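You operate a simulated robot arm through the tools that you are given. There is no shell and no other tool.

You are at the controls of a simulated robot arm. One attempt, no reset.

JOB
Pump the bearing on the finned plate full of grease and return it.
Fine: arm over it while pumping, aside after; no overflow.

The check looks at the end state, three seconds after you hand in, the way a careful person would. Anything else that was tipped, shoved, dropped, spilled or broken makes it a failure.

ROBOT AND FRAMES
A 7-joint arm with a two-finger parallel gripper, fixed in place. Base frame: the origin is on the floor under the middle of its stand, x ahead of it, y to its left, z up; the work surface is at about z = 869. Readings come in mm, rad, newtons and seconds.
With the tool pointing down near the work surface it reaches from about 400 to 900 mm from the base axis. Its first joint turns from -2.496 to 2.496 rad. Payload 3 kg.
The TCP is the grasp point between the finger pads, 30 mm short of the fingertips. In the tool frame z runs along the fingers and y along their closing line. Largest opening 94 mm; finger width 28, thickness 10; the body of the gripper, 50 by 96 mm, starts 55 mm behind the TCP.
Orientation is told as [roll, pitch, yaw] about the base's x, y, z axes, in that order, counted from this pose: with the fingers straight down and closing along the base's y, the tool's x points along the base's -x, its y along +y and its z along -z.

CONTROLS
- The arm moves only by the tool drive_tool. Its argument "deltas" is text: rows parted by semicolons, each of 7 numbers parted by spaces: the turn, a rotation vector about the tool's x, y, z in units of 180 degrees (1.0 is 180 degrees), then the shift along the tool's x, y, z in units of 400 mm (1.0 is 400 mm), then the finger opening in m, from 0 to 0.094. In form: ax ay az tx ty tz grip; .... A call has 1 to 20 rows; each row is the pose to reach, as a shift and turn from the pose commanded when the call began, along the tool's axes at that moment. A call with a number of a shift or a turn outside -1 to 1 is refused whole. Rows are played at 5 a second. More than 50 mm and 0.15 rad between two rows, or a gripper value outside its range, and nothing of the call is played. A pose out of reach is approached as far as the arm can. The call stops where the force on the tool passes 40 N (or 10 N more than at its start, if that is more) or the arm is blocked; 0.2 s more then pass. Each finger travels about 72 mm/s and halts on what it meets, pressing with about 31 N; the grip force reading is that of the motor and also rises with nothing between the fingers. The clock runs only during rows and for 0.2 s after the last one: add rows that repeat a pose to give the fingers time. It gives the time, the measured TCP pose, the force on the tool (base axes), the opening and the grip force at its end, in the units of the frame above (readings bear some noise), with the torque about the TCP (base axes, N m) and any sound that the robot's microphone picked up, and new pictures: "pictures" is both (left out), scene, wrist or none.
- Cameras (640 x 400 px; columns grow to the right, rows downward): "scene" is fixed at [63.1, 500.6, 1490.5]; the picture's right is [0.64, -0.76, 0.00], its down [-0.31, -0.26, -0.91] and it looks along [0.70, 0.59, -0.41] (base axes); focal length 214 px, centre (320, 200). "wrist" rides on the gripper at [76, 14, -102] in the tool frame; the picture's right is [-0.18, 0.98, 0.00], its down [-0.75, -0.14, -0.64] and it looks along [-0.63, -0.12, 0.77] (tool axes); focal length 243 px, centre (320, 200).
- pixel_to_xyz(camera, pixels): there is no depth. For up to 12 entries [column, row, z] of the newest picture of that camera ("zoom" is the newest enlarged one), the place [x, y] in the base frame at which the ray of that pixel passes the height z, good to about 3 mm, but the place of the scene camera against the robot may be out by one fixed shift of up to 18 mm in any direction. The clock stands still meanwhile.
- close_up(camera, box): a new picture of the part [left, top, right, bottom] of that camera's present view, enlarged. The clock stands still meanwhile.
- hand_in(): hands the job in; it is judged then, once.

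Leave the gripper open and the arm clear of the work at the hand-in unless told otherwise.

The tools are called after "Call:" as a command line: name --argument value ..., lists and objects as JSON in quotes. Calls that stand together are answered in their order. drive_tool: Moves the arm, as the interface text tells. Its arguments: {"type":"object","properties":{"deltas":{"type":"string"},"pictures":{"type":"string","enum":["both","scene","wrist","none"]}},"required":["deltas"]} The other tools are called the same way: pixel_to_xyz (camera, pixels) gives the place at which the rays of pixels pass given heights; close_up (camera, box) takes an enlarged picture of a part of a camera's view; hand_in () hands the job in.

At the start:

```text
t: 0.0
ee_pos: [358.4, 417.0, 1261.2]
orientation: [0.0, 0.001, 0.001]
contact_force: [0.3, -0.3, -0.1]
wrist_torque: [-0.02, 0.01, 0.01]
width: 94.1
grip_force: 0.1
```

scene: 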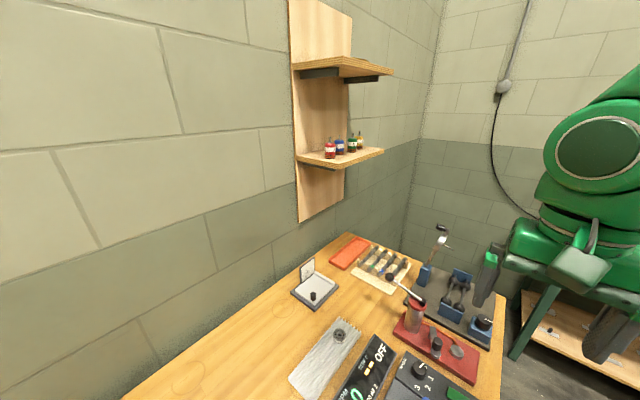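
wrist: 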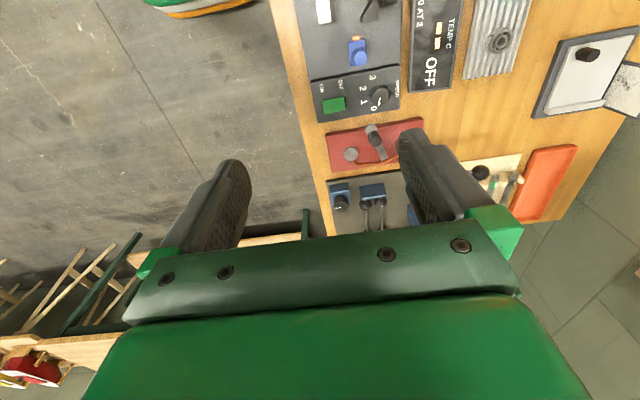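

I see a bench with a finned plate holding a bearing (scene about (338,335)), a red base with a pump-like device (scene about (430,340)), and several other devices. Before I move anything, I'll take enlarged views of these.

Call:
close_up --camera "scene" --box '[280, 230, 520, 400]'

Call:
close_up --camera "scene" --box '[380, 260, 500, 390]'

Call:
close_up --camera "wrist" --box '[300, 0, 640, 230]'

Call:
close_up --camera "scene" --box '[280, 300, 400, 400]'

```text
2.35 times, centred on (400, 315) of scene
```

zoom: 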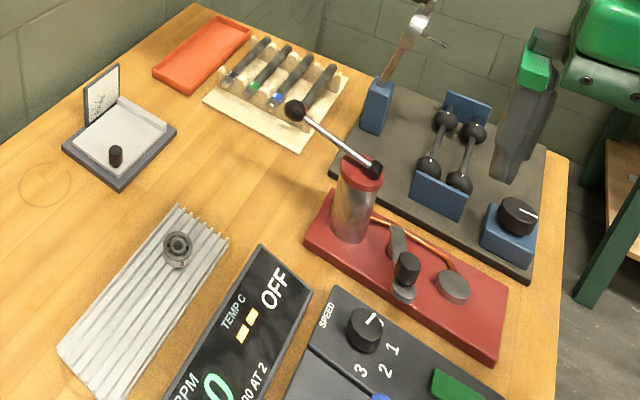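

```text
3.08 times, centred on (440, 325) of scene
```

zoom: 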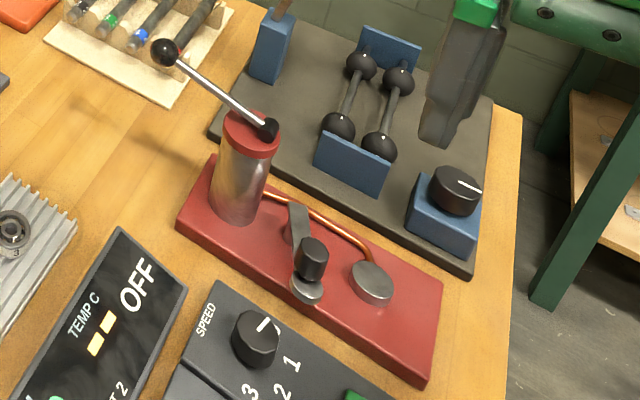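

```text
1.74 times, centred on (470, 115) of wrist
```

zoom: 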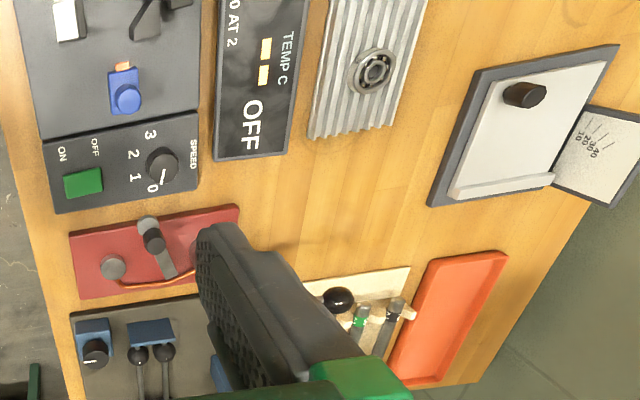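

```text
4.00 times, centred on (340, 350) of scene
```

zoom: 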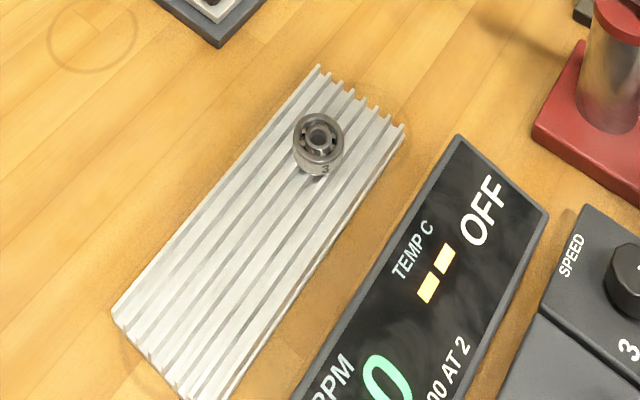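

The red base looks like the greaser: a cylinder with a pump lever, a copper tube to a round seat, and a swing arm with a black knob. The bearing stands on the finned plate. Next I'll get rough positions from both cameras.

Call:
pixel_to_xyz --camera "wrist" --pixels '[[500, 41, 890], [351, 155, 900], [376, 135, 920], [327, 132, 869], [420, 118, 869], [426, 148, 900], [333, 178, 869], [464, 78, 869], [490, 0, 869], [508, 67, 869], [479, 172, 900], [534, 0, 869]]'

Call:
pixel_to_xyz --camera "scene" --pixels '[[339, 333, 890], [457, 350, 900], [435, 340, 930], [415, 297, 1000], [389, 276, 1050], [421, 290, 1000], [393, 325, 869], [468, 383, 869], [497, 350, 869], [405, 310, 869]]'

```text
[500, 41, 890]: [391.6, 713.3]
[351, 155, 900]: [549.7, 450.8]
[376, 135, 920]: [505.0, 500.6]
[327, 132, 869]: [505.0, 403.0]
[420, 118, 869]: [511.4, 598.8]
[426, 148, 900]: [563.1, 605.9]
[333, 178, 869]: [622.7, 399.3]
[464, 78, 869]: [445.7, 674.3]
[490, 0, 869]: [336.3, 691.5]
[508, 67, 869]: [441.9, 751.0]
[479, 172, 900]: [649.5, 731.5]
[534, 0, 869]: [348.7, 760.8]
```

```text
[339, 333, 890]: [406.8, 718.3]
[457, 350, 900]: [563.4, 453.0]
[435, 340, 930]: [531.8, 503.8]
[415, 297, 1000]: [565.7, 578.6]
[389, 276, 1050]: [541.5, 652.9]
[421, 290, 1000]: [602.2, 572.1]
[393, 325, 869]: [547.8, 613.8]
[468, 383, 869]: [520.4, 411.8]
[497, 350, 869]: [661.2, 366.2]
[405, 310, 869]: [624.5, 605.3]
```

The bearing is near (392,713) and the greaser seat near (550,451). I'll move to a spot where the wrist camera looks straight at the greaser, shifting about -58, +141 and -61 mm in base axes at a safe height.

Call:
drive_tool --deltas "0 0 0 0.036 0.088 0.038 0.094; 0 0 0 0.072 0.176 0.076 0.094; 0 0 0 0.108 0.264 0.114 0.094; 0 0 0 0.145 0.3525 0.1525 0.094; 0 0 0 0.145 0.3525 0.1525 0.094" --pictures "both"

```text
t: 1.2
ee_pos: [300.2, 557.8, 1196.5]
orientation: [0.0, 0.001, 0.0]
contact_force: [-0.4, 0.1, -0.6]
wrist_torque: [-0.01, 0.0, -0.03]
width: 94.0
grip_force: 0.1
```

scene: 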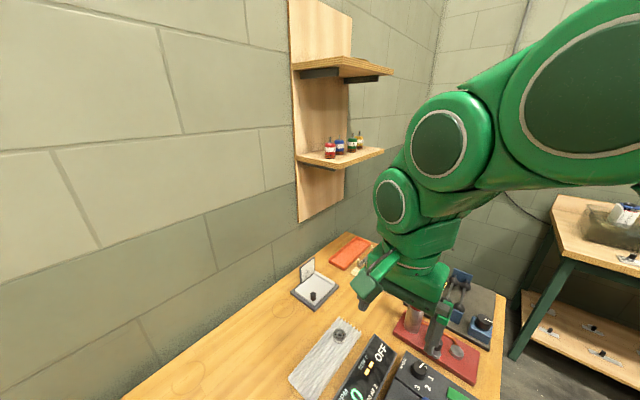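
wrist: 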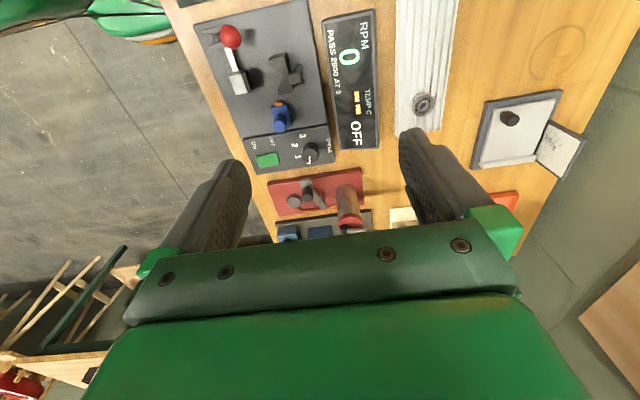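

Now the greaser shows clearly in the wrist view around (320,195). I'll enlarge the greaser, the bearing plate and the panels.

Call:
close_up --camera "wrist" --box '[250, 160, 410, 260]'

Call:
close_up --camera "wrist" --box '[380, 0, 480, 140]'

Call:
close_up --camera "wrist" --box '[180, 0, 400, 170]'

Call:
close_up --camera "wrist" --box '[450, 70, 620, 210]'

```text
4.00 times, centred on (330, 210) of wrist
```

zoom: 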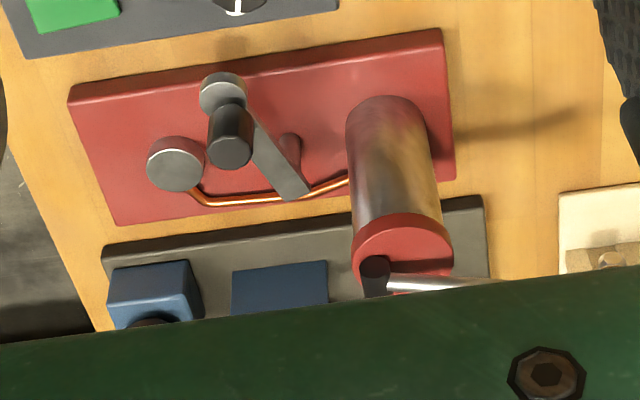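

```text
2.86 times, centred on (430, 70) of wrist
```

zoom: 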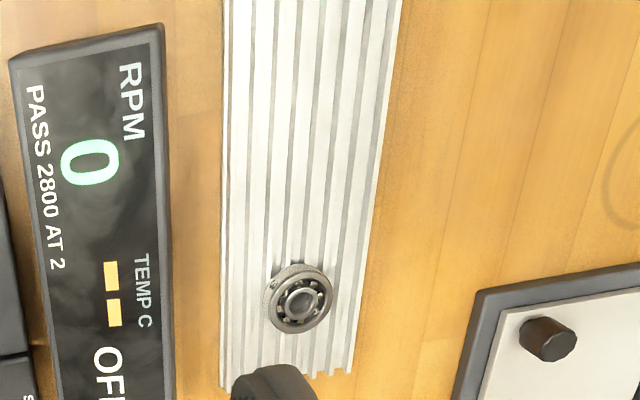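

```text
2.35 times, centred on (290, 85) of wrist
```

zoom: 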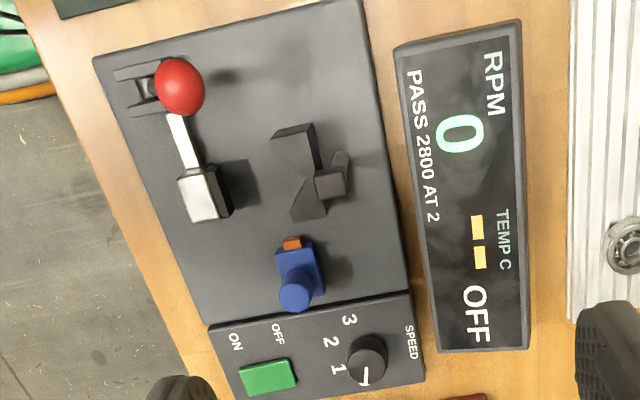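

```text
2.86 times, centred on (535, 140) of wrist
```

zoom: 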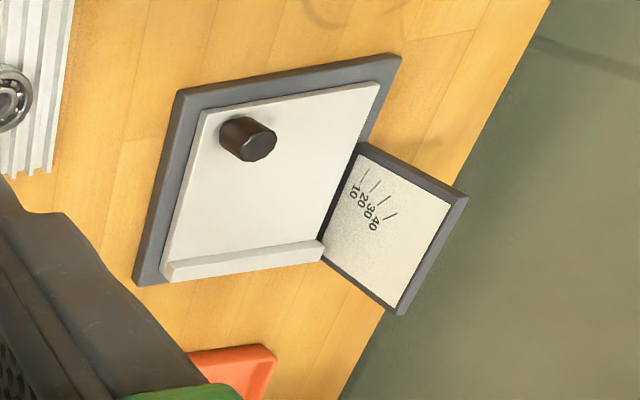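

The display reads "RPM 0 / TEMP C -- / OFF", which isn't part of this job. I'll go lower and closer over the greaser so I can work out its heights.

Call:
drive_tool --deltas "0 0 0 -0.053 -0.036 0.069 0.094; 0 0 0 -0.106 -0.072 0.139 0.094; 0 0 0 -0.159 -0.109 0.208 0.094; 0 0 0 -0.2125 -0.145 0.2775 0.094; 0 0 0 -0.2125 -0.145 0.2775 0.094" --pictures "both"

Call:
close_up --camera "wrist" --box '[220, 130, 420, 255]'

```text
t: 2.4
ee_pos: [384.8, 499.4, 1086.4]
orientation: [-0.001, -0.001, -0.001]
contact_force: [-0.2, -0.3, 0.2]
wrist_torque: [0.0, 0.0, 0.03]
width: 94.0
grip_force: 0.1
```

scene: 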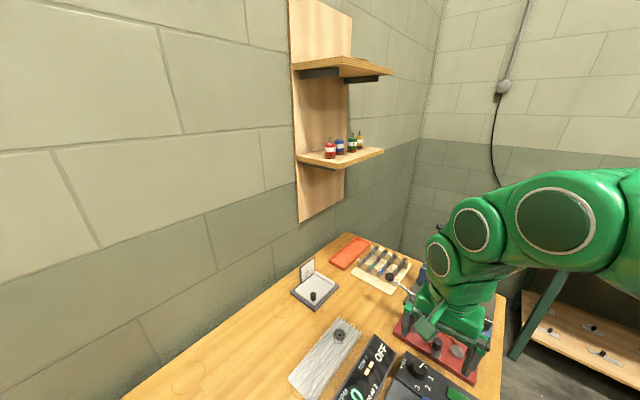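
wrist: 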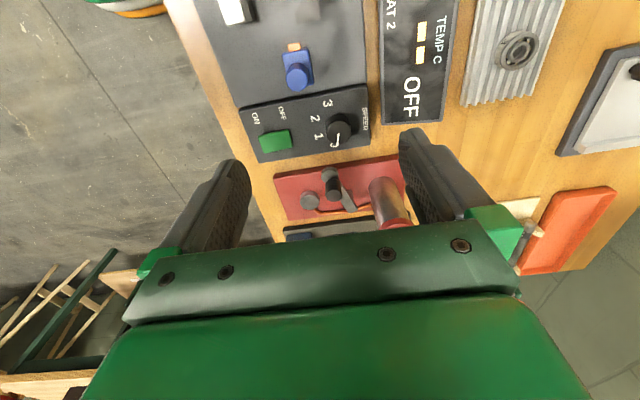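

```text
3.20 times, centred on (320, 192) of wrist
```

zoom: 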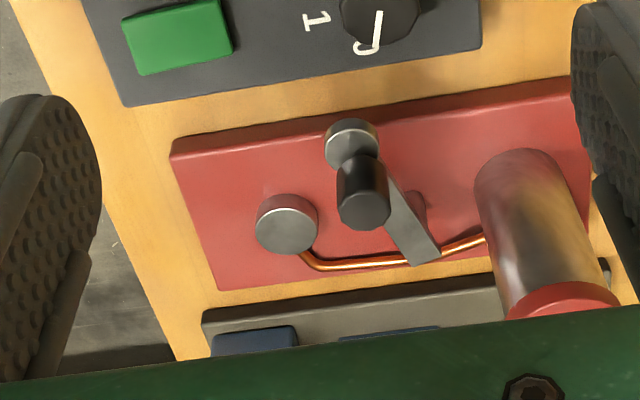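

In this view the seat top is at about (310,199), the swing-arm nozzle at (330,174), the knob top at (334,195) and the arm pivot at (353,207). I'll take rays for these at two heights, and later match them with a second view.

Call:
pixel_to_xyz --camera "wrist" --pixels '[[309.7, 199, 900], [309.7, 199, 920], [329.7, 174.2, 900], [334.4, 195.1, 920], [334.4, 195.1, 950], [352.8, 207, 920], [352.8, 207, 940], [348.1, 190.4, 889], [273.75, 177.9, 885], [288.1, 220.1, 885], [518, 50, 890], [518, 50, 900]]'

Call:
close_up --camera "wrist" --box '[460, 0, 580, 110]'

Call:
close_up --camera "scene" --box '[370, 250, 500, 390]'

```text
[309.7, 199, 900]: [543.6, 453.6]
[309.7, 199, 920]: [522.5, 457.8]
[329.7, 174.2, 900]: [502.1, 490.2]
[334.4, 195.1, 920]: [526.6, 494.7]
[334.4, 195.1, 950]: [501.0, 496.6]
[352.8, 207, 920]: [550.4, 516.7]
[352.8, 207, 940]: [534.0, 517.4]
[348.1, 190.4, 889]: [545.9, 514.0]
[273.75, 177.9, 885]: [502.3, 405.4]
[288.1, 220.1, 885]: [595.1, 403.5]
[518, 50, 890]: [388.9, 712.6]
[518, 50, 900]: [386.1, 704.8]
```

```text
3.64 times, centred on (520, 55) of wrist
```

zoom: 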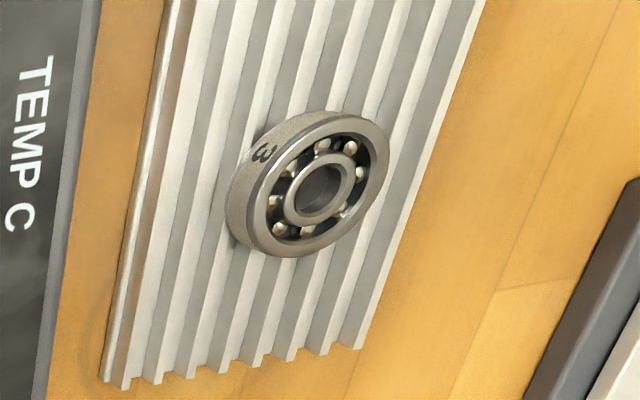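

```text
2.86 times, centred on (435, 320) of scene
```

zoom: 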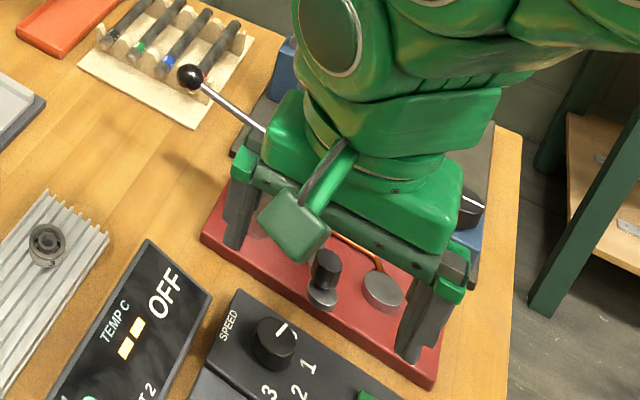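

The bearing is marked "3" and its races are open, with the balls dry. I'll move 90 mm forward for a second view so I can triangulate heights.

Call:
drive_tool --deltas "0 0 0 -0.1125 0 0 0.094; 0 0 0 -0.225 0 0 0.094; 0 0 0 -0.225 0 0 0.094" --pictures "wrist"

Call:
close_up --camera "wrist" --box '[240, 80, 400, 230]'

```text
t: 3.2
ee_pos: [474.2, 503.6, 1086.5]
orientation: [0.0, 0.0, 0.002]
contact_force: [-0.2, -0.8, 0.6]
wrist_torque: [-0.03, 0.01, 0.03]
width: 93.8
grip_force: 0.0
```

wrist: 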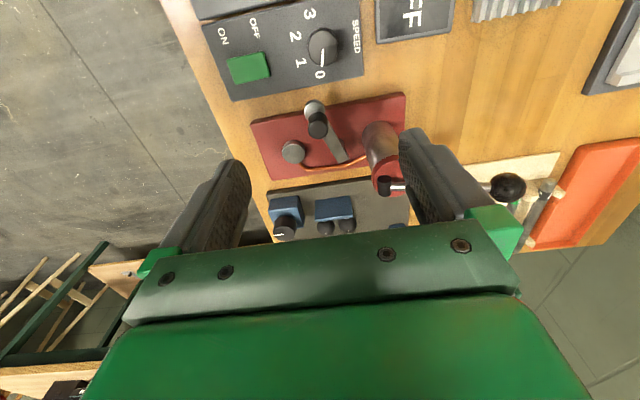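

```text
2.67 times, centred on (320, 155) of wrist
```

zoom: 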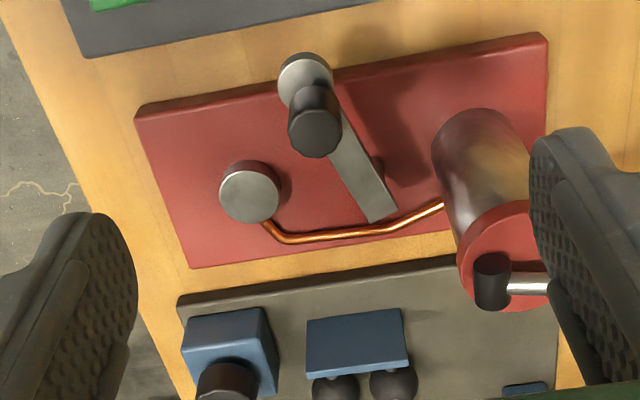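

This second view is clear. In the zoom the seat top is at (249,197), the nozzle at (305,82), the knob top at (315,138), the pivot end at (372,205) and the pump ball at wrist (508,187). I'll take the rays again.

Call:
pixel_to_xyz --camera "zoom" --pixels '[[249, 197, 900], [249, 197, 920], [305, 82, 900], [305, 82, 920], [315, 138, 920], [315, 138, 950], [372, 205, 920], [372, 205, 940], [135, 118, 885], [190, 268, 885], [548, 37, 885], [510, 255, 1000]]'

Call:
pixel_to_xyz --camera "wrist" --pixels '[[508, 187, 1000], [508, 187, 1040], [389, 186, 1000], [389, 186, 1020]]'

```text
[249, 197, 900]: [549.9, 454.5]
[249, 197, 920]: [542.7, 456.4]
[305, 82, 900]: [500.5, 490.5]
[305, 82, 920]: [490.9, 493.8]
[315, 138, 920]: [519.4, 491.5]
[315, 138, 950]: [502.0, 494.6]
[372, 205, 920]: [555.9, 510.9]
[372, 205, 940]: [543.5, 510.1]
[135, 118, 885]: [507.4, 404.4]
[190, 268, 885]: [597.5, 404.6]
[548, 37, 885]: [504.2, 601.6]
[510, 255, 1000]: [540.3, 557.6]
```

```text
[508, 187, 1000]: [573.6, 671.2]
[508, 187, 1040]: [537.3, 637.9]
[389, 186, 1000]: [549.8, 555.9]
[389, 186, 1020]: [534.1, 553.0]
```

Far-view triangulation is a bit loose because of reading noise. The top rows of the wrist picture look almost straight down, so I'll place the camera above the greaser and read x,y nearly independent of height.

Call:
drive_tool --deltas "0 0 0 -0.081 -0.028 0 0.094; 0 0 0 -0.162 -0.057 0 0.094; 0 0 0 -0.2425 -0.085 0 0.094; 0 0 0 -0.2425 -0.085 0 0.094" --pictures "both"

Call:
close_up --camera "wrist" --box '[200, 0, 440, 160]'

```text
t: 4.2
ee_pos: [570.3, 468.3, 1085.5]
orientation: [-0.001, 0.0, 0.0]
contact_force: [-0.5, 0.7, 0.5]
wrist_torque: [0.01, -0.02, 0.01]
width: 94.2
grip_force: 0.0
```

scene: 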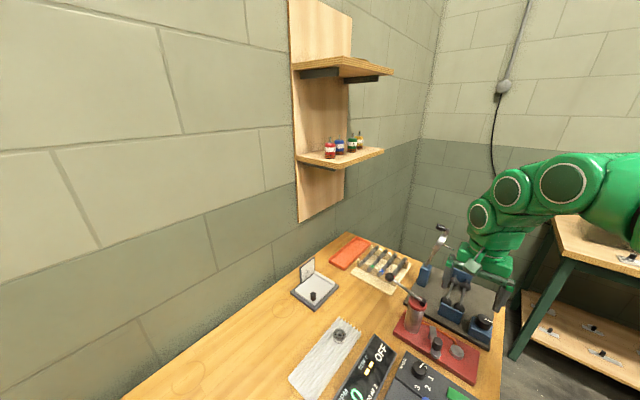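
wrist: 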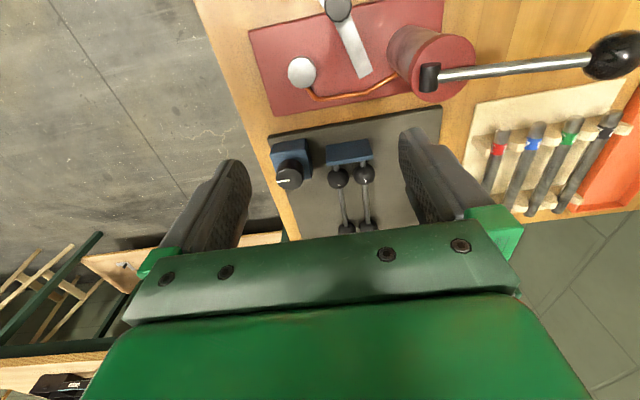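

```text
2.50 times, centred on (320, 80) of wrist
```

zoom: 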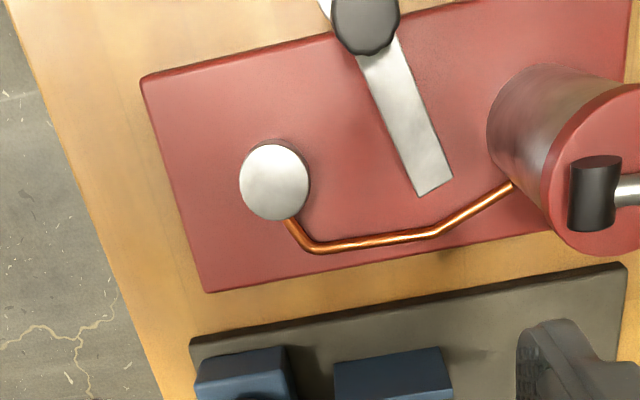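

From above, the seat centre is about (555,451) and the knob top about (504,495,950). I need to know how the arm end sits, so I'll enlarge the scene view of the swing arm, the pump and the lever.

Call:
close_up --camera "scene" --box '[415, 310, 475, 370]'

Call:
close_up --camera "scene" --box '[375, 245, 445, 315]'

Call:
close_up --camera "wrist" --box '[380, 0, 640, 220]'

Call:
pixel_to_xyz --camera "wrist" --pixels '[[612, 56, 1000], [612, 56, 1040], [430, 75, 1000], [430, 75, 1020], [445, 55, 1000], [302, 72.8, 885], [302, 72.8, 895], [366, 74.4, 915], [338, 8, 950], [440, 74, 1000]]'

```text
6.67 times, centred on (445, 340) of scene
```

zoom: 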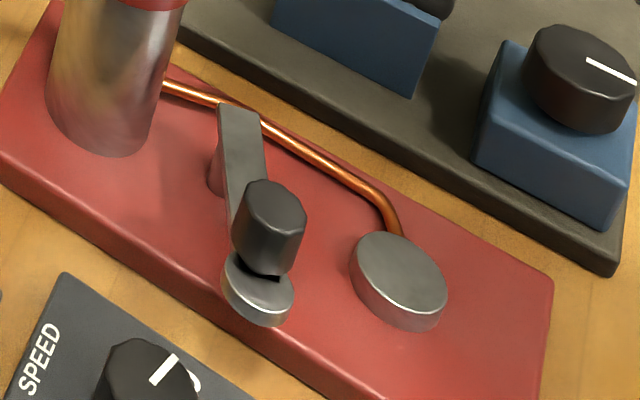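

```text
5.71 times, centred on (410, 280) of scene
```

zoom: 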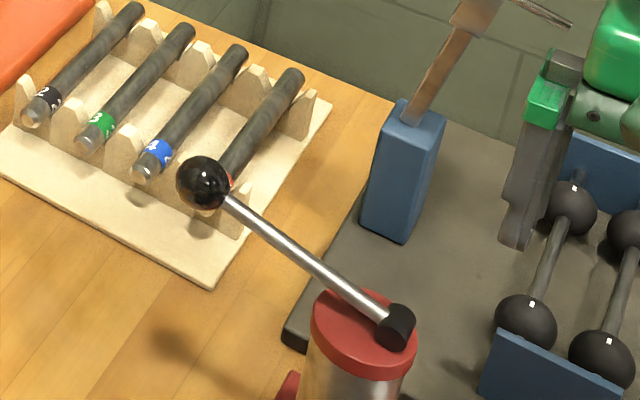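

```text
1.82 times, centred on (510, 110) of wrist
```

zoom: 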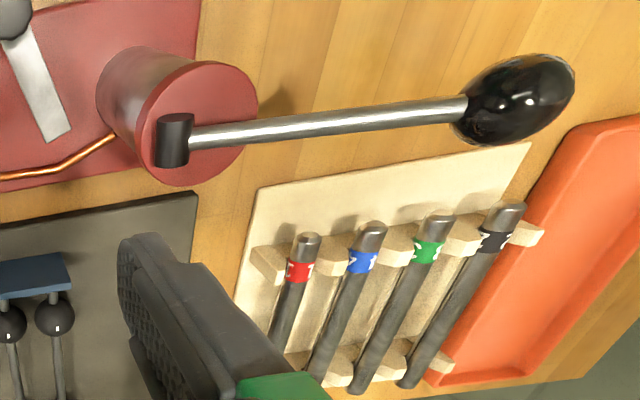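

```text
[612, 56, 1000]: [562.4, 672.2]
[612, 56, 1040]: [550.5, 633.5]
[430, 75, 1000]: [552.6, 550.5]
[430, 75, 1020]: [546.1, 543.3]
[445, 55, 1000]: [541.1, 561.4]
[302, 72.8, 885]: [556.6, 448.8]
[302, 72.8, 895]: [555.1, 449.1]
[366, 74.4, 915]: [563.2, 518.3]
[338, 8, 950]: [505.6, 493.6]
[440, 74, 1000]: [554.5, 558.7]
```

Here is what the views give me:
- **Seat:** about (555,451), z about 887.
- **Arm:** pivot about (556,514), top z about 916. The nozzle is at (496.5,493), so the swing is about 70° counter-clockwise.
- **Pump:** hinge about (554,556,986), ball about (554,655,1017).

Next I'll look closely at the bearing, moving back in x first, then sideways, then down.

Call:
drive_tool --deltas "0 0 0 0.1 0 0 0.094; 0 0 0 0.19 0 0 0.094; 0 0 0 0.2725 0 0 0.094; 0 0 0 0.2725 0.116 0 0.094; 0 0 0 0.2725 0.232 0 0.094; 0 0 0 0.2725 0.348 0 0.094; 0 0 0 0.2725 0.464 0 0.094; 0 0 0 0.2725 0.58 0 0.094; 0 0 0 0.2725 0.58 0.1 0.094; 0 0 0 0.2725 0.58 0.2 0.094; 0 0 0 0.2725 0.58 0.2 0.094" --pictures "both"

Call:
close_up --camera "wrist" --box '[230, 0, 390, 120]'

```text
t: 6.6
ee_pos: [465.1, 699.5, 1009.0]
orientation: [0.001, 0.0, 0.0]
contact_force: [-0.2, -0.6, 0.6]
wrist_torque: [0.03, -0.02, -0.01]
width: 94.1
grip_force: 0.0
out of reach, approached as far as the arm can: row 8
```

scene: 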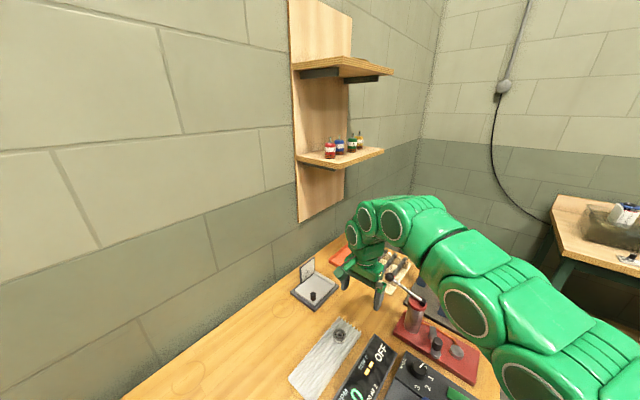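
wrist: 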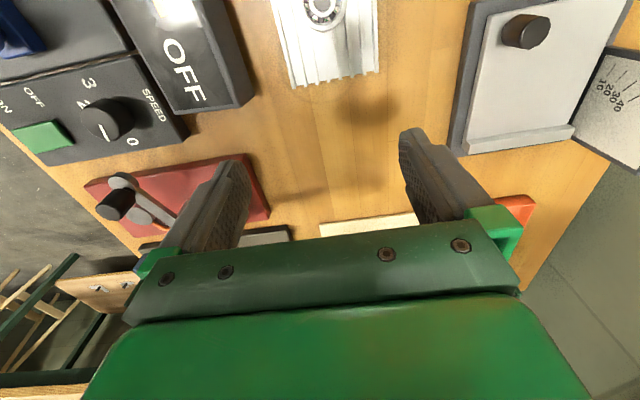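

```text
3.33 times, centred on (310, 60) of wrist
```

zoom: 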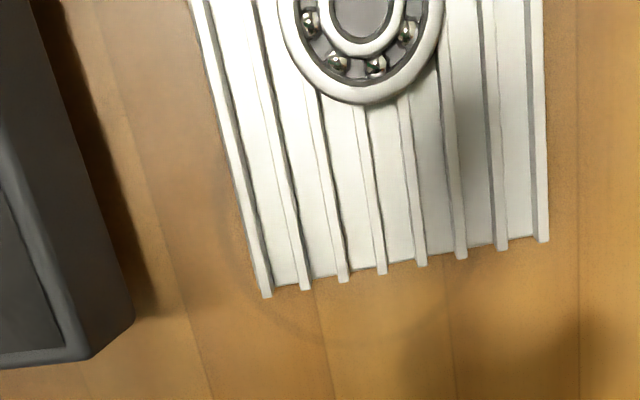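

The bearing is at the very top edge of the view, so its centre is about (393,715). I'll back off 25 mm in x and lower 30 mm for a better look.

Call:
drive_tool --deltas "0 0 0 0.075 0 0.05 0.094; 0 0 0 0.075 0 0.075 0.094; 0 0 0 0.075 0 0.075 0.094" --pictures "wrist"

Call:
close_up --camera "wrist" --box '[260, 0, 390, 100]'

Call:
close_up --camera "scene" --box '[310, 310, 370, 360]'

```text
t: 7.4
ee_pos: [434.6, 696.4, 977.4]
orientation: [-0.001, 0.0, 0.002]
contact_force: [-0.3, -0.2, -0.5]
wrist_torque: [0.02, -0.01, -0.02]
width: 93.9
grip_force: 0.0
```

wrist: 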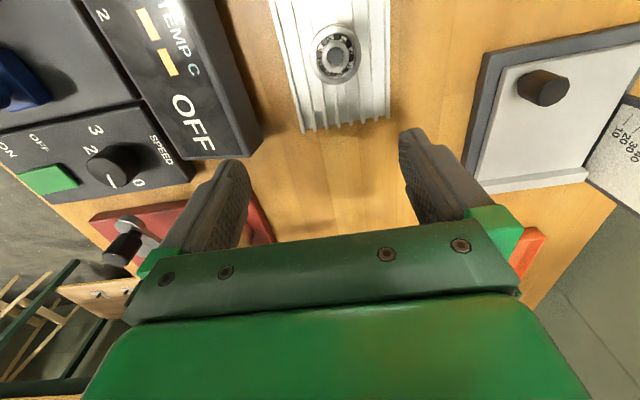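

```text
4.00 times, centred on (325, 50) of wrist
```

zoom: 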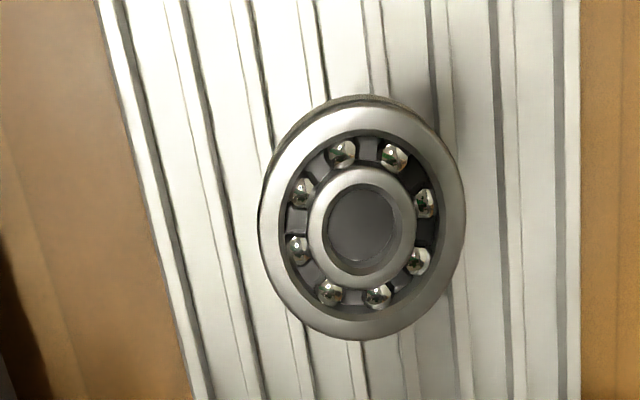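

```text
8.00 times, centred on (340, 335) of scene
```

zoom: 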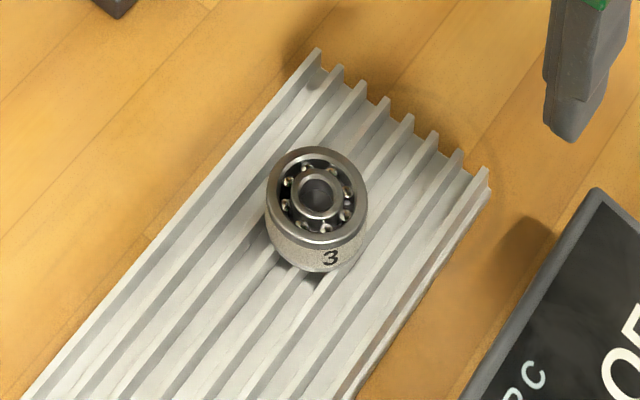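

The bearing's top centre is at about (390,715), its diameter is about 35 mm, and it lies flat on the fins. I'll hover over it with the fingers opened to 60 mm and tips at about z 920, then check alignment.

Call:
drive_tool --deltas "0 0 0 0.055 0.023 0.03 0.08; 0 0 0 0.111 0.0465 0.05 0.065; 0 0 0 0.111 0.0465 0.0685 0.06; 0 0 0 0.111 0.0465 0.0685 0.06" --pictures "both"

Call:
close_up --camera "wrist" --box '[240, 90, 400, 220]'

Call:
close_up --camera "scene" --box '[300, 290, 380, 360]'

```text
t: 8.4
ee_pos: [388.1, 715.0, 952.1]
orientation: [-0.001, 0.0, 0.0]
contact_force: [0.6, 0.0, 0.2]
wrist_torque: [-0.03, -0.03, -0.02]
width: 60.1
grip_force: 0.1
```

scene: 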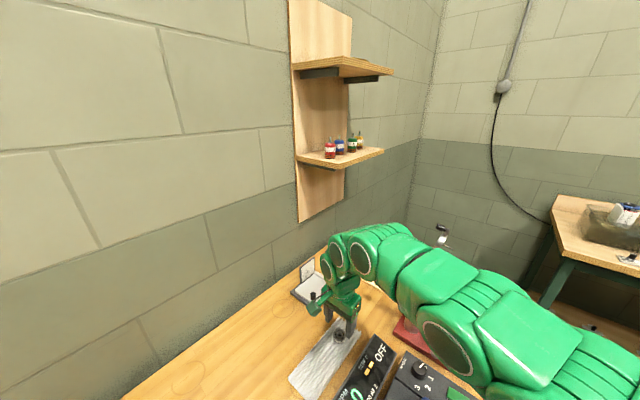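
wrist: 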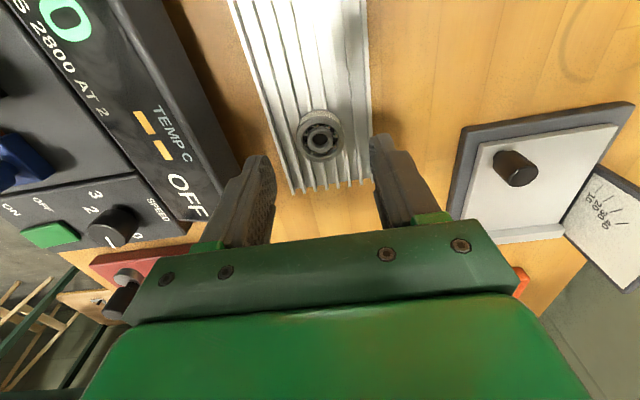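

```text
3.08 times, centred on (320, 155) of wrist
```

zoom: 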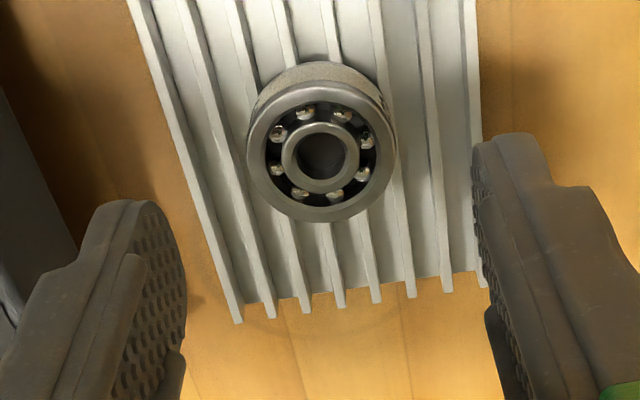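

```text
5.71 times, centred on (340, 325) of scene
```

zoom: 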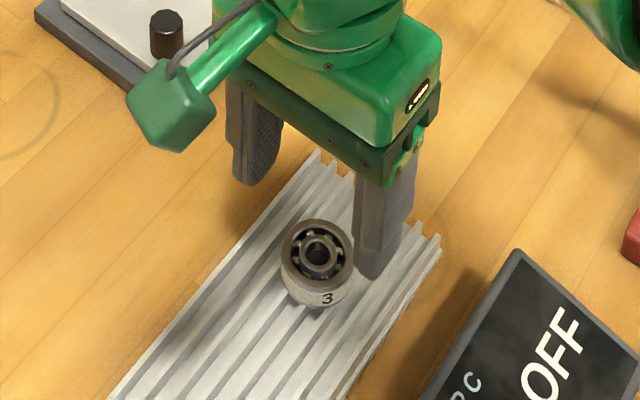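

The bearing is centred between the fingers at column 320, with its top near z 897 and a height of about 11–12 mm, so the fin tops should be near z 886. I'll lower in stages to tips at about z 893 and look from the side.

Call:
drive_tool --deltas "0 0 0 -0.004 0 0.03 0.06; 0 0 0 -0.004 0 0.055 0.055; 0 0 0 -0.004 0 0.0725 0.052; 0 0 0 -0.004 0 0.0725 0.052" --pictures "both"

Call:
close_up --camera "wrist" --box '[240, 90, 400, 220]'

Call:
close_up --camera "scene" --box '[310, 310, 370, 360]'

```text
t: 9.4
ee_pos: [390.5, 715.1, 921.8]
orientation: [0.0, -0.001, -0.001]
contact_force: [0.1, -0.4, -0.1]
wrist_torque: [-0.04, -0.02, 0.01]
width: 51.9
grip_force: 0.0
```

scene: 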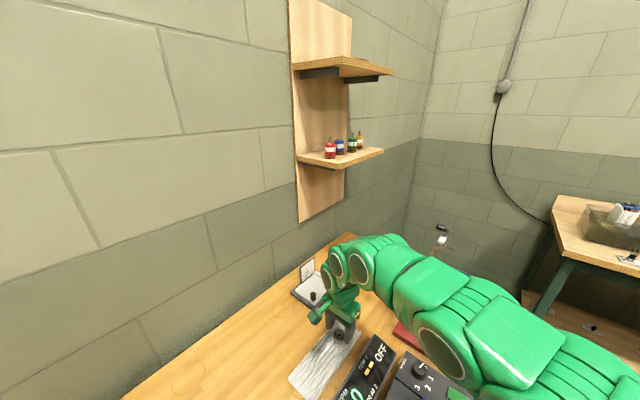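
wrist: 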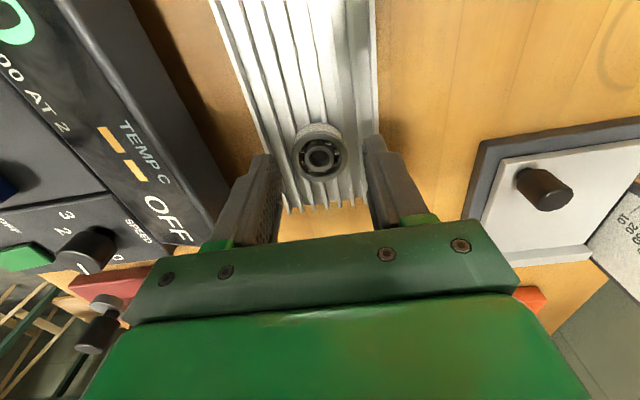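

```text
3.08 times, centred on (320, 155) of wrist
```

zoom: 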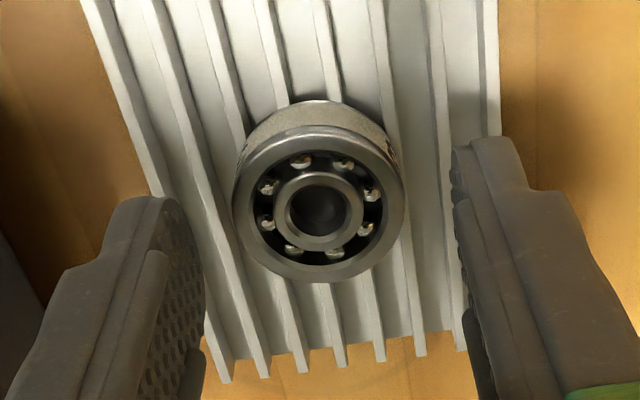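

```text
8.00 times, centred on (340, 335) of scene
```

zoom: 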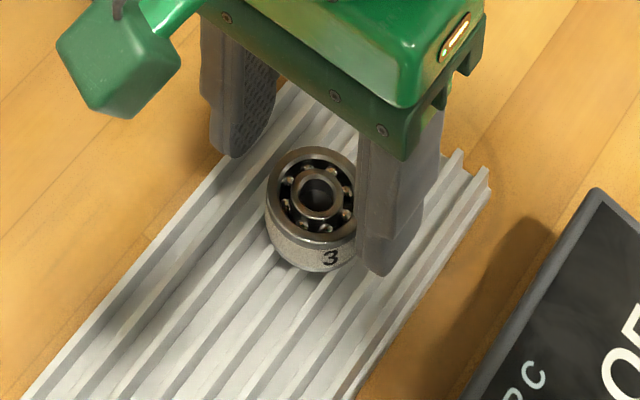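

Better triangulation puts the bearing's top near z 890 and the fin tops near z 879, since the plate is about 10 mm thick. I'll lower another 8 mm in small steps and check for any force.

Call:
drive_tool --deltas "0 0 0 0 0 0.01 0.052; 0 0 0 0 0 0.02 0.052; 0 0 0 0 0 0.02 0.052" --pictures "wrist"

Call:
close_up --camera "wrist" --box '[240, 90, 400, 220]'

Call:
close_up --camera "scene" --box '[310, 310, 370, 360]'

```text
t: 10.2
ee_pos: [389.7, 717.0, 913.0]
orientation: [0.001, -0.002, 0.001]
contact_force: [0.0, -0.1, 0.1]
wrist_torque: [0.03, -0.03, -0.01]
width: 51.9
grip_force: 0.0
```

wrist: 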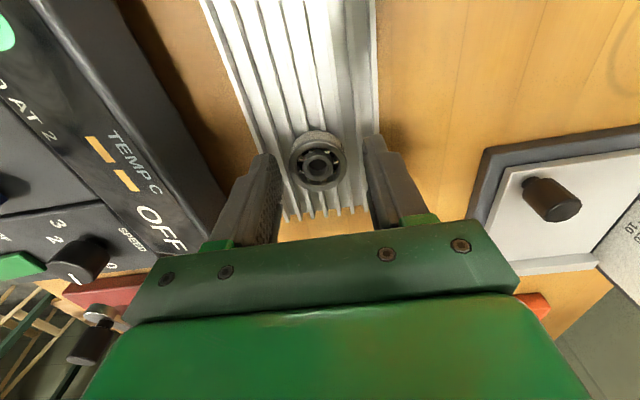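

```text
3.08 times, centred on (320, 155) of wrist
```

zoom: 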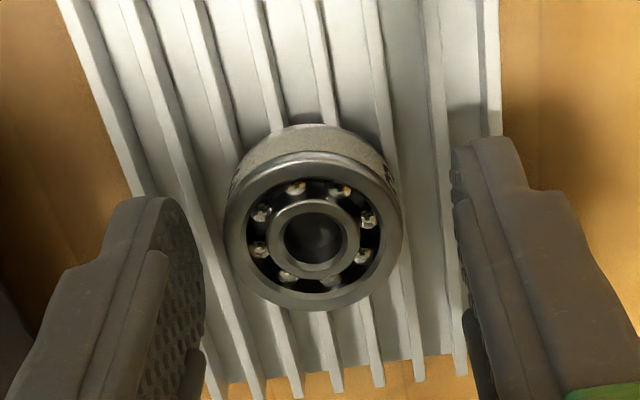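

```text
8.00 times, centred on (340, 335) of scene
```

zoom: 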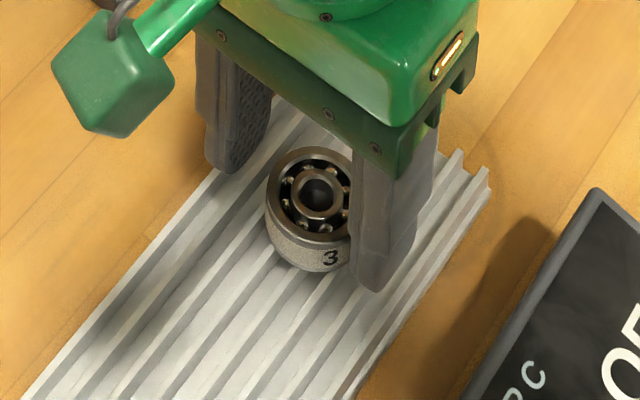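

There is no contact with the tips at about z 883. The bearing is about 35 mm across and lies between the pads. I'll go 2 mm lower, then close on it.

Call:
drive_tool --deltas "0 0 0 0 -0.002 0.005 0.052; 0 0 0 0 -0.002 0.005 0.044; 0 0 0 0 -0.002 0.005 0.038; 0 0 0 0 -0.002 0.005 0.032; 0 0 0 0 -0.002 0.005 0.03; 0 0 0 0 -0.002 0.005 0.03" --pictures "wrist"

Call:
close_up --camera "wrist" --box '[240, 90, 400, 220]'

Call:
close_up --camera "scene" --box '[310, 310, 370, 360]'

```text
t: 11.6
ee_pos: [389.8, 716.2, 911.6]
orientation: [0.0, 0.0, 0.0]
contact_force: [-0.5, 0.1, 0.5]
wrist_torque: [-0.02, 0.0, -0.01]
width: 34.2
grip_force: 30.7
```

wrist: 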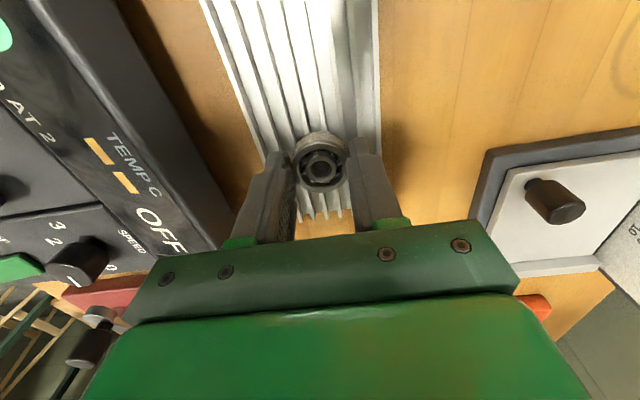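

```text
3.08 times, centred on (320, 155) of wrist
```

zoom: 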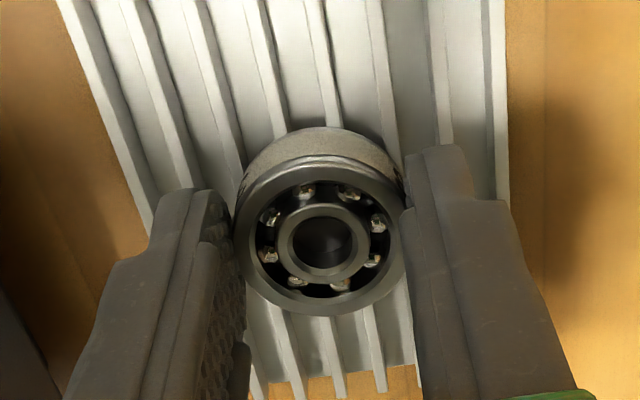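

```text
8.00 times, centred on (340, 335) of scene
```

zoom: 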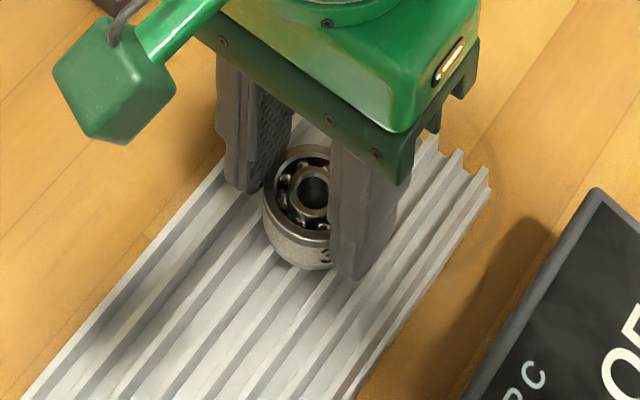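

Gripped: width 34.2 mm, force 30.7 N. I'll remember the pick pose (389.8, 716.2, 911.6) for the return. Now I'll lift straight up about 95 mm.

Call:
drive_tool --deltas "0 0 0 0 0 -0.02 0.03; 0 0 0 0 0 -0.08 0.03; 0 0 0 0 0 -0.16 0.03; 0 0 0 0 0 -0.2375 0.03; 0 0 0 0 0 -0.2375 0.03" --pictures "wrist"

Call:
close_up --camera "wrist" --box '[240, 60, 400, 220]'

```text
t: 12.8
ee_pos: [389.3, 715.9, 1009.5]
orientation: [0.0, 0.0, 0.002]
contact_force: [-0.1, -0.4, 0.3]
wrist_torque: [0.02, 0.02, 0.03]
width: 30.0
grip_force: 0.0
```

wrist: 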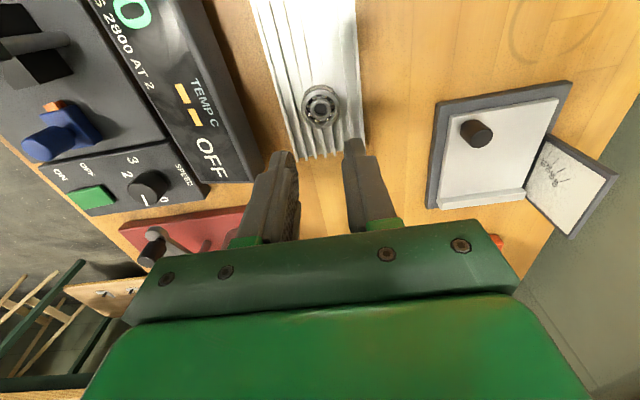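

```text
2.50 times, centred on (320, 140) of wrist
```

zoom: 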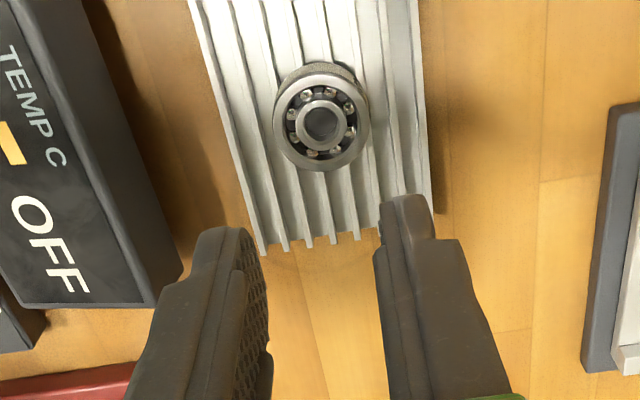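

The bearing slipped out during the lift: the gripper reads 30.0 mm with 0 N, and the bearing is still on the plate. My hold was too shallow. I'll check that the bearing is undisturbed.

Call:
close_up --camera "scene" --box '[310, 310, 370, 360]'

Call:
close_up --camera "wrist" --box '[285, 70, 355, 150]'

Call:
pixel_to_xyz --camera "scene" --pixels '[[338.5, 334, 880], [338.5, 334, 890]]'

```text
8.00 times, centred on (340, 335) of scene
```

zoom: 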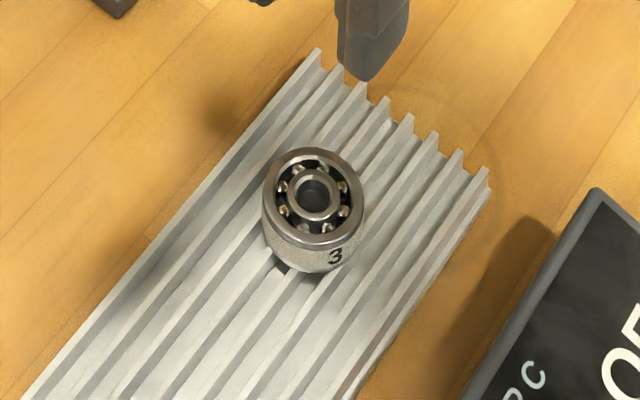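

```text
5.00 times, centred on (320, 110) of wrist
```

zoom: 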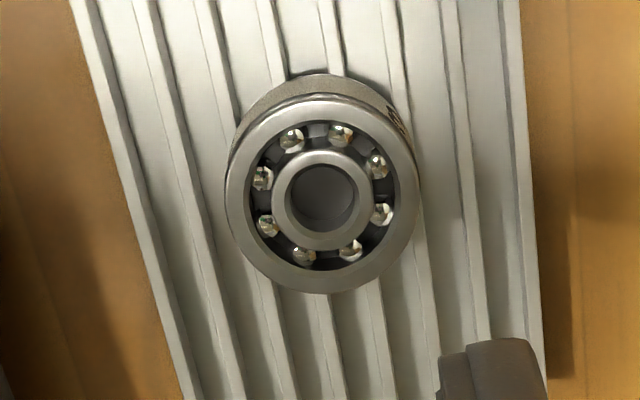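

```text
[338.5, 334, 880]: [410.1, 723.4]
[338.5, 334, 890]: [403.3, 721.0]
```

The bearing is undisturbed and flat. I'll open up, go back down 1.5 mm further in +x, and this time probe downward in small steps. That will show where the fingertips meet the fins, so I can grip as low as possible.

Call:
drive_tool --deltas "0 0 0 -0.004 0 0 0.054; 0 0 0 -0.004 0 0.08 0.054; 0 0 0 -0.004 0 0.16 0.054; 0 0 0 -0.004 0 0.22 0.054; 0 0 0 -0.004 0 0.24 0.054; 0 0 0 -0.004 0 0.25 0.054; 0 0 0 -0.004 0 0.25 0.054" --pictures "wrist"

Call:
close_up --camera "wrist" --box '[240, 90, 400, 220]'

Call:
close_up --camera "scene" --box '[310, 310, 370, 360]'

```text
t: 14.4
ee_pos: [391.8, 717.4, 907.5]
orientation: [0.002, -0.002, -0.001]
contact_force: [0.2, -0.1, -0.6]
wrist_torque: [0.02, -0.01, 0.04]
width: 54.0
grip_force: 0.1
```

wrist: 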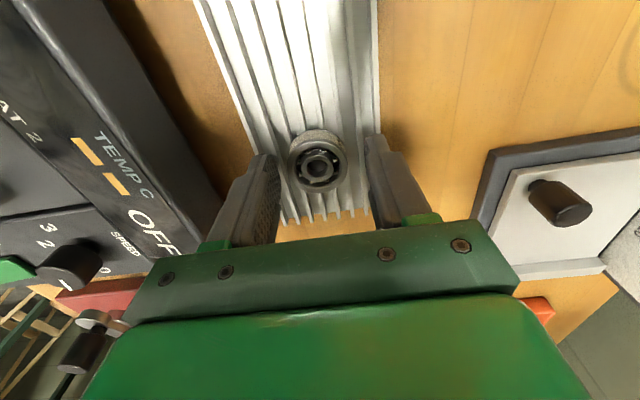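

```text
3.08 times, centred on (320, 155) of wrist
```

zoom: 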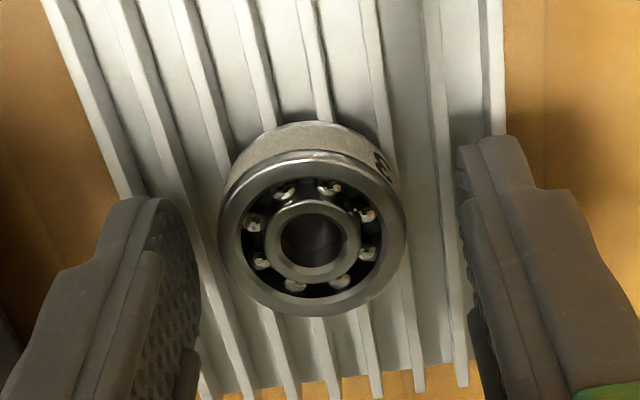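

```text
8.00 times, centred on (340, 335) of scene
```

zoom: 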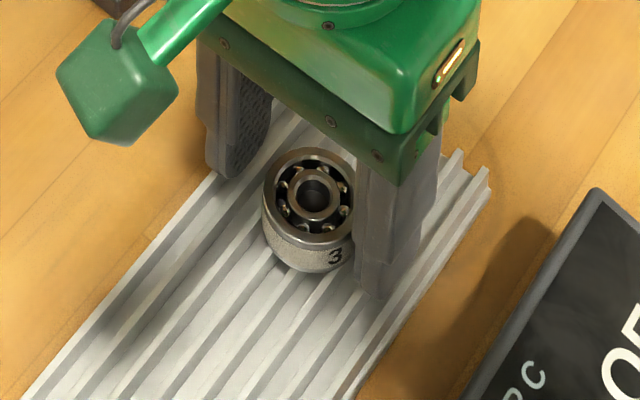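

There's still no contact at tip z of about 877.5, so the fins are lower than I thought. I'll lower 1.5 mm at a time until I feel contact.

Call:
drive_tool --deltas "0 0 0 0 -0.003 0.00375 0.054; 0 0 0 0 -0.003 0.00375 0.054" --pictures "none"

Call:
drive_tool --deltas "0 0 0 0 0 0.00375 0.054; 0 0 0 0 0 0.00375 0.054" --pictures "none"

```text
t: 15.0
ee_pos: [391.6, 716.9, 905.0]
orientation: [0.0, -0.001, 0.001]
contact_force: [0.2, 0.5, -0.2]
wrist_torque: [0.01, 0.01, -0.01]
width: 53.7
grip_force: 0.1
```

```text
t: 15.6
ee_pos: [391.3, 716.1, 904.7]
orientation: [0.002, 0.0, -0.001]
contact_force: [-1.0, -0.3, 0.5]
wrist_torque: [0.0, 0.01, -0.01]
width: 53.9
grip_force: 0.0
```

There's still no contact at TCP z of about 904.7. I'll take a picture and go one more step.

Call:
drive_tool --deltas "0 0 0 0 0 0.00375 0.054; 0 0 0 0 0 0.00375 0.054" --pictures "wrist"

Call:
close_up --camera "wrist" --box '[240, 90, 400, 220]'

Call:
close_up --camera "scene" --box '[310, 310, 370, 360]'

```text
t: 16.2
ee_pos: [391.0, 715.1, 903.9]
orientation: [0.002, 0.0, -0.001]
contact_force: [-1.0, 0.1, 18.5]
wrist_torque: [-0.57, 0.16, 0.01]
width: 54.1
grip_force: 0.1
```

wrist: 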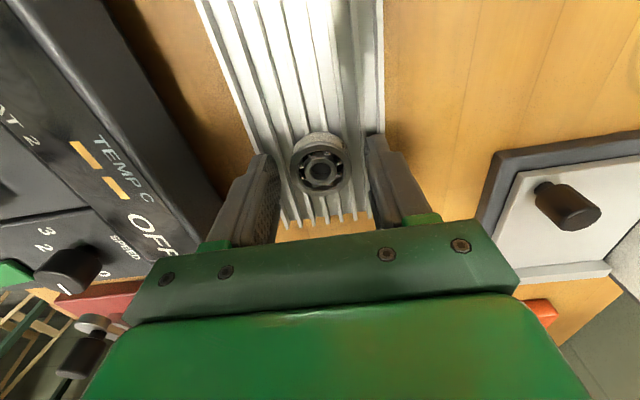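

```text
3.08 times, centred on (320, 155) of wrist
```

zoom: 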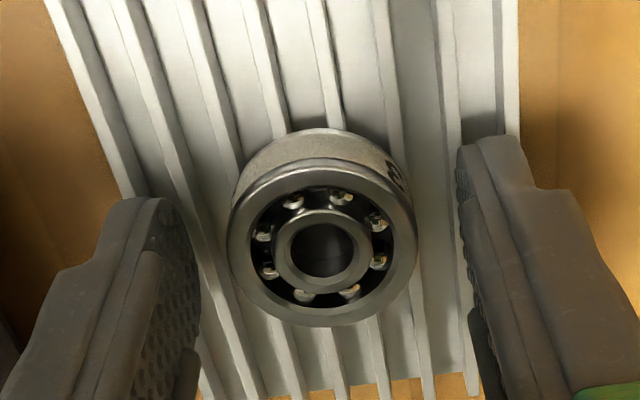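

```text
8.00 times, centred on (340, 335) of scene
```

zoom: 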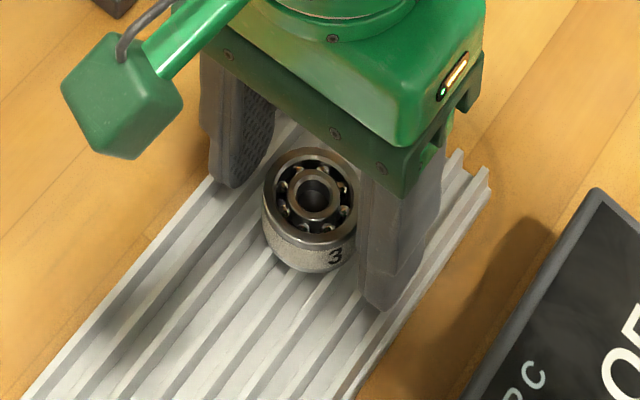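

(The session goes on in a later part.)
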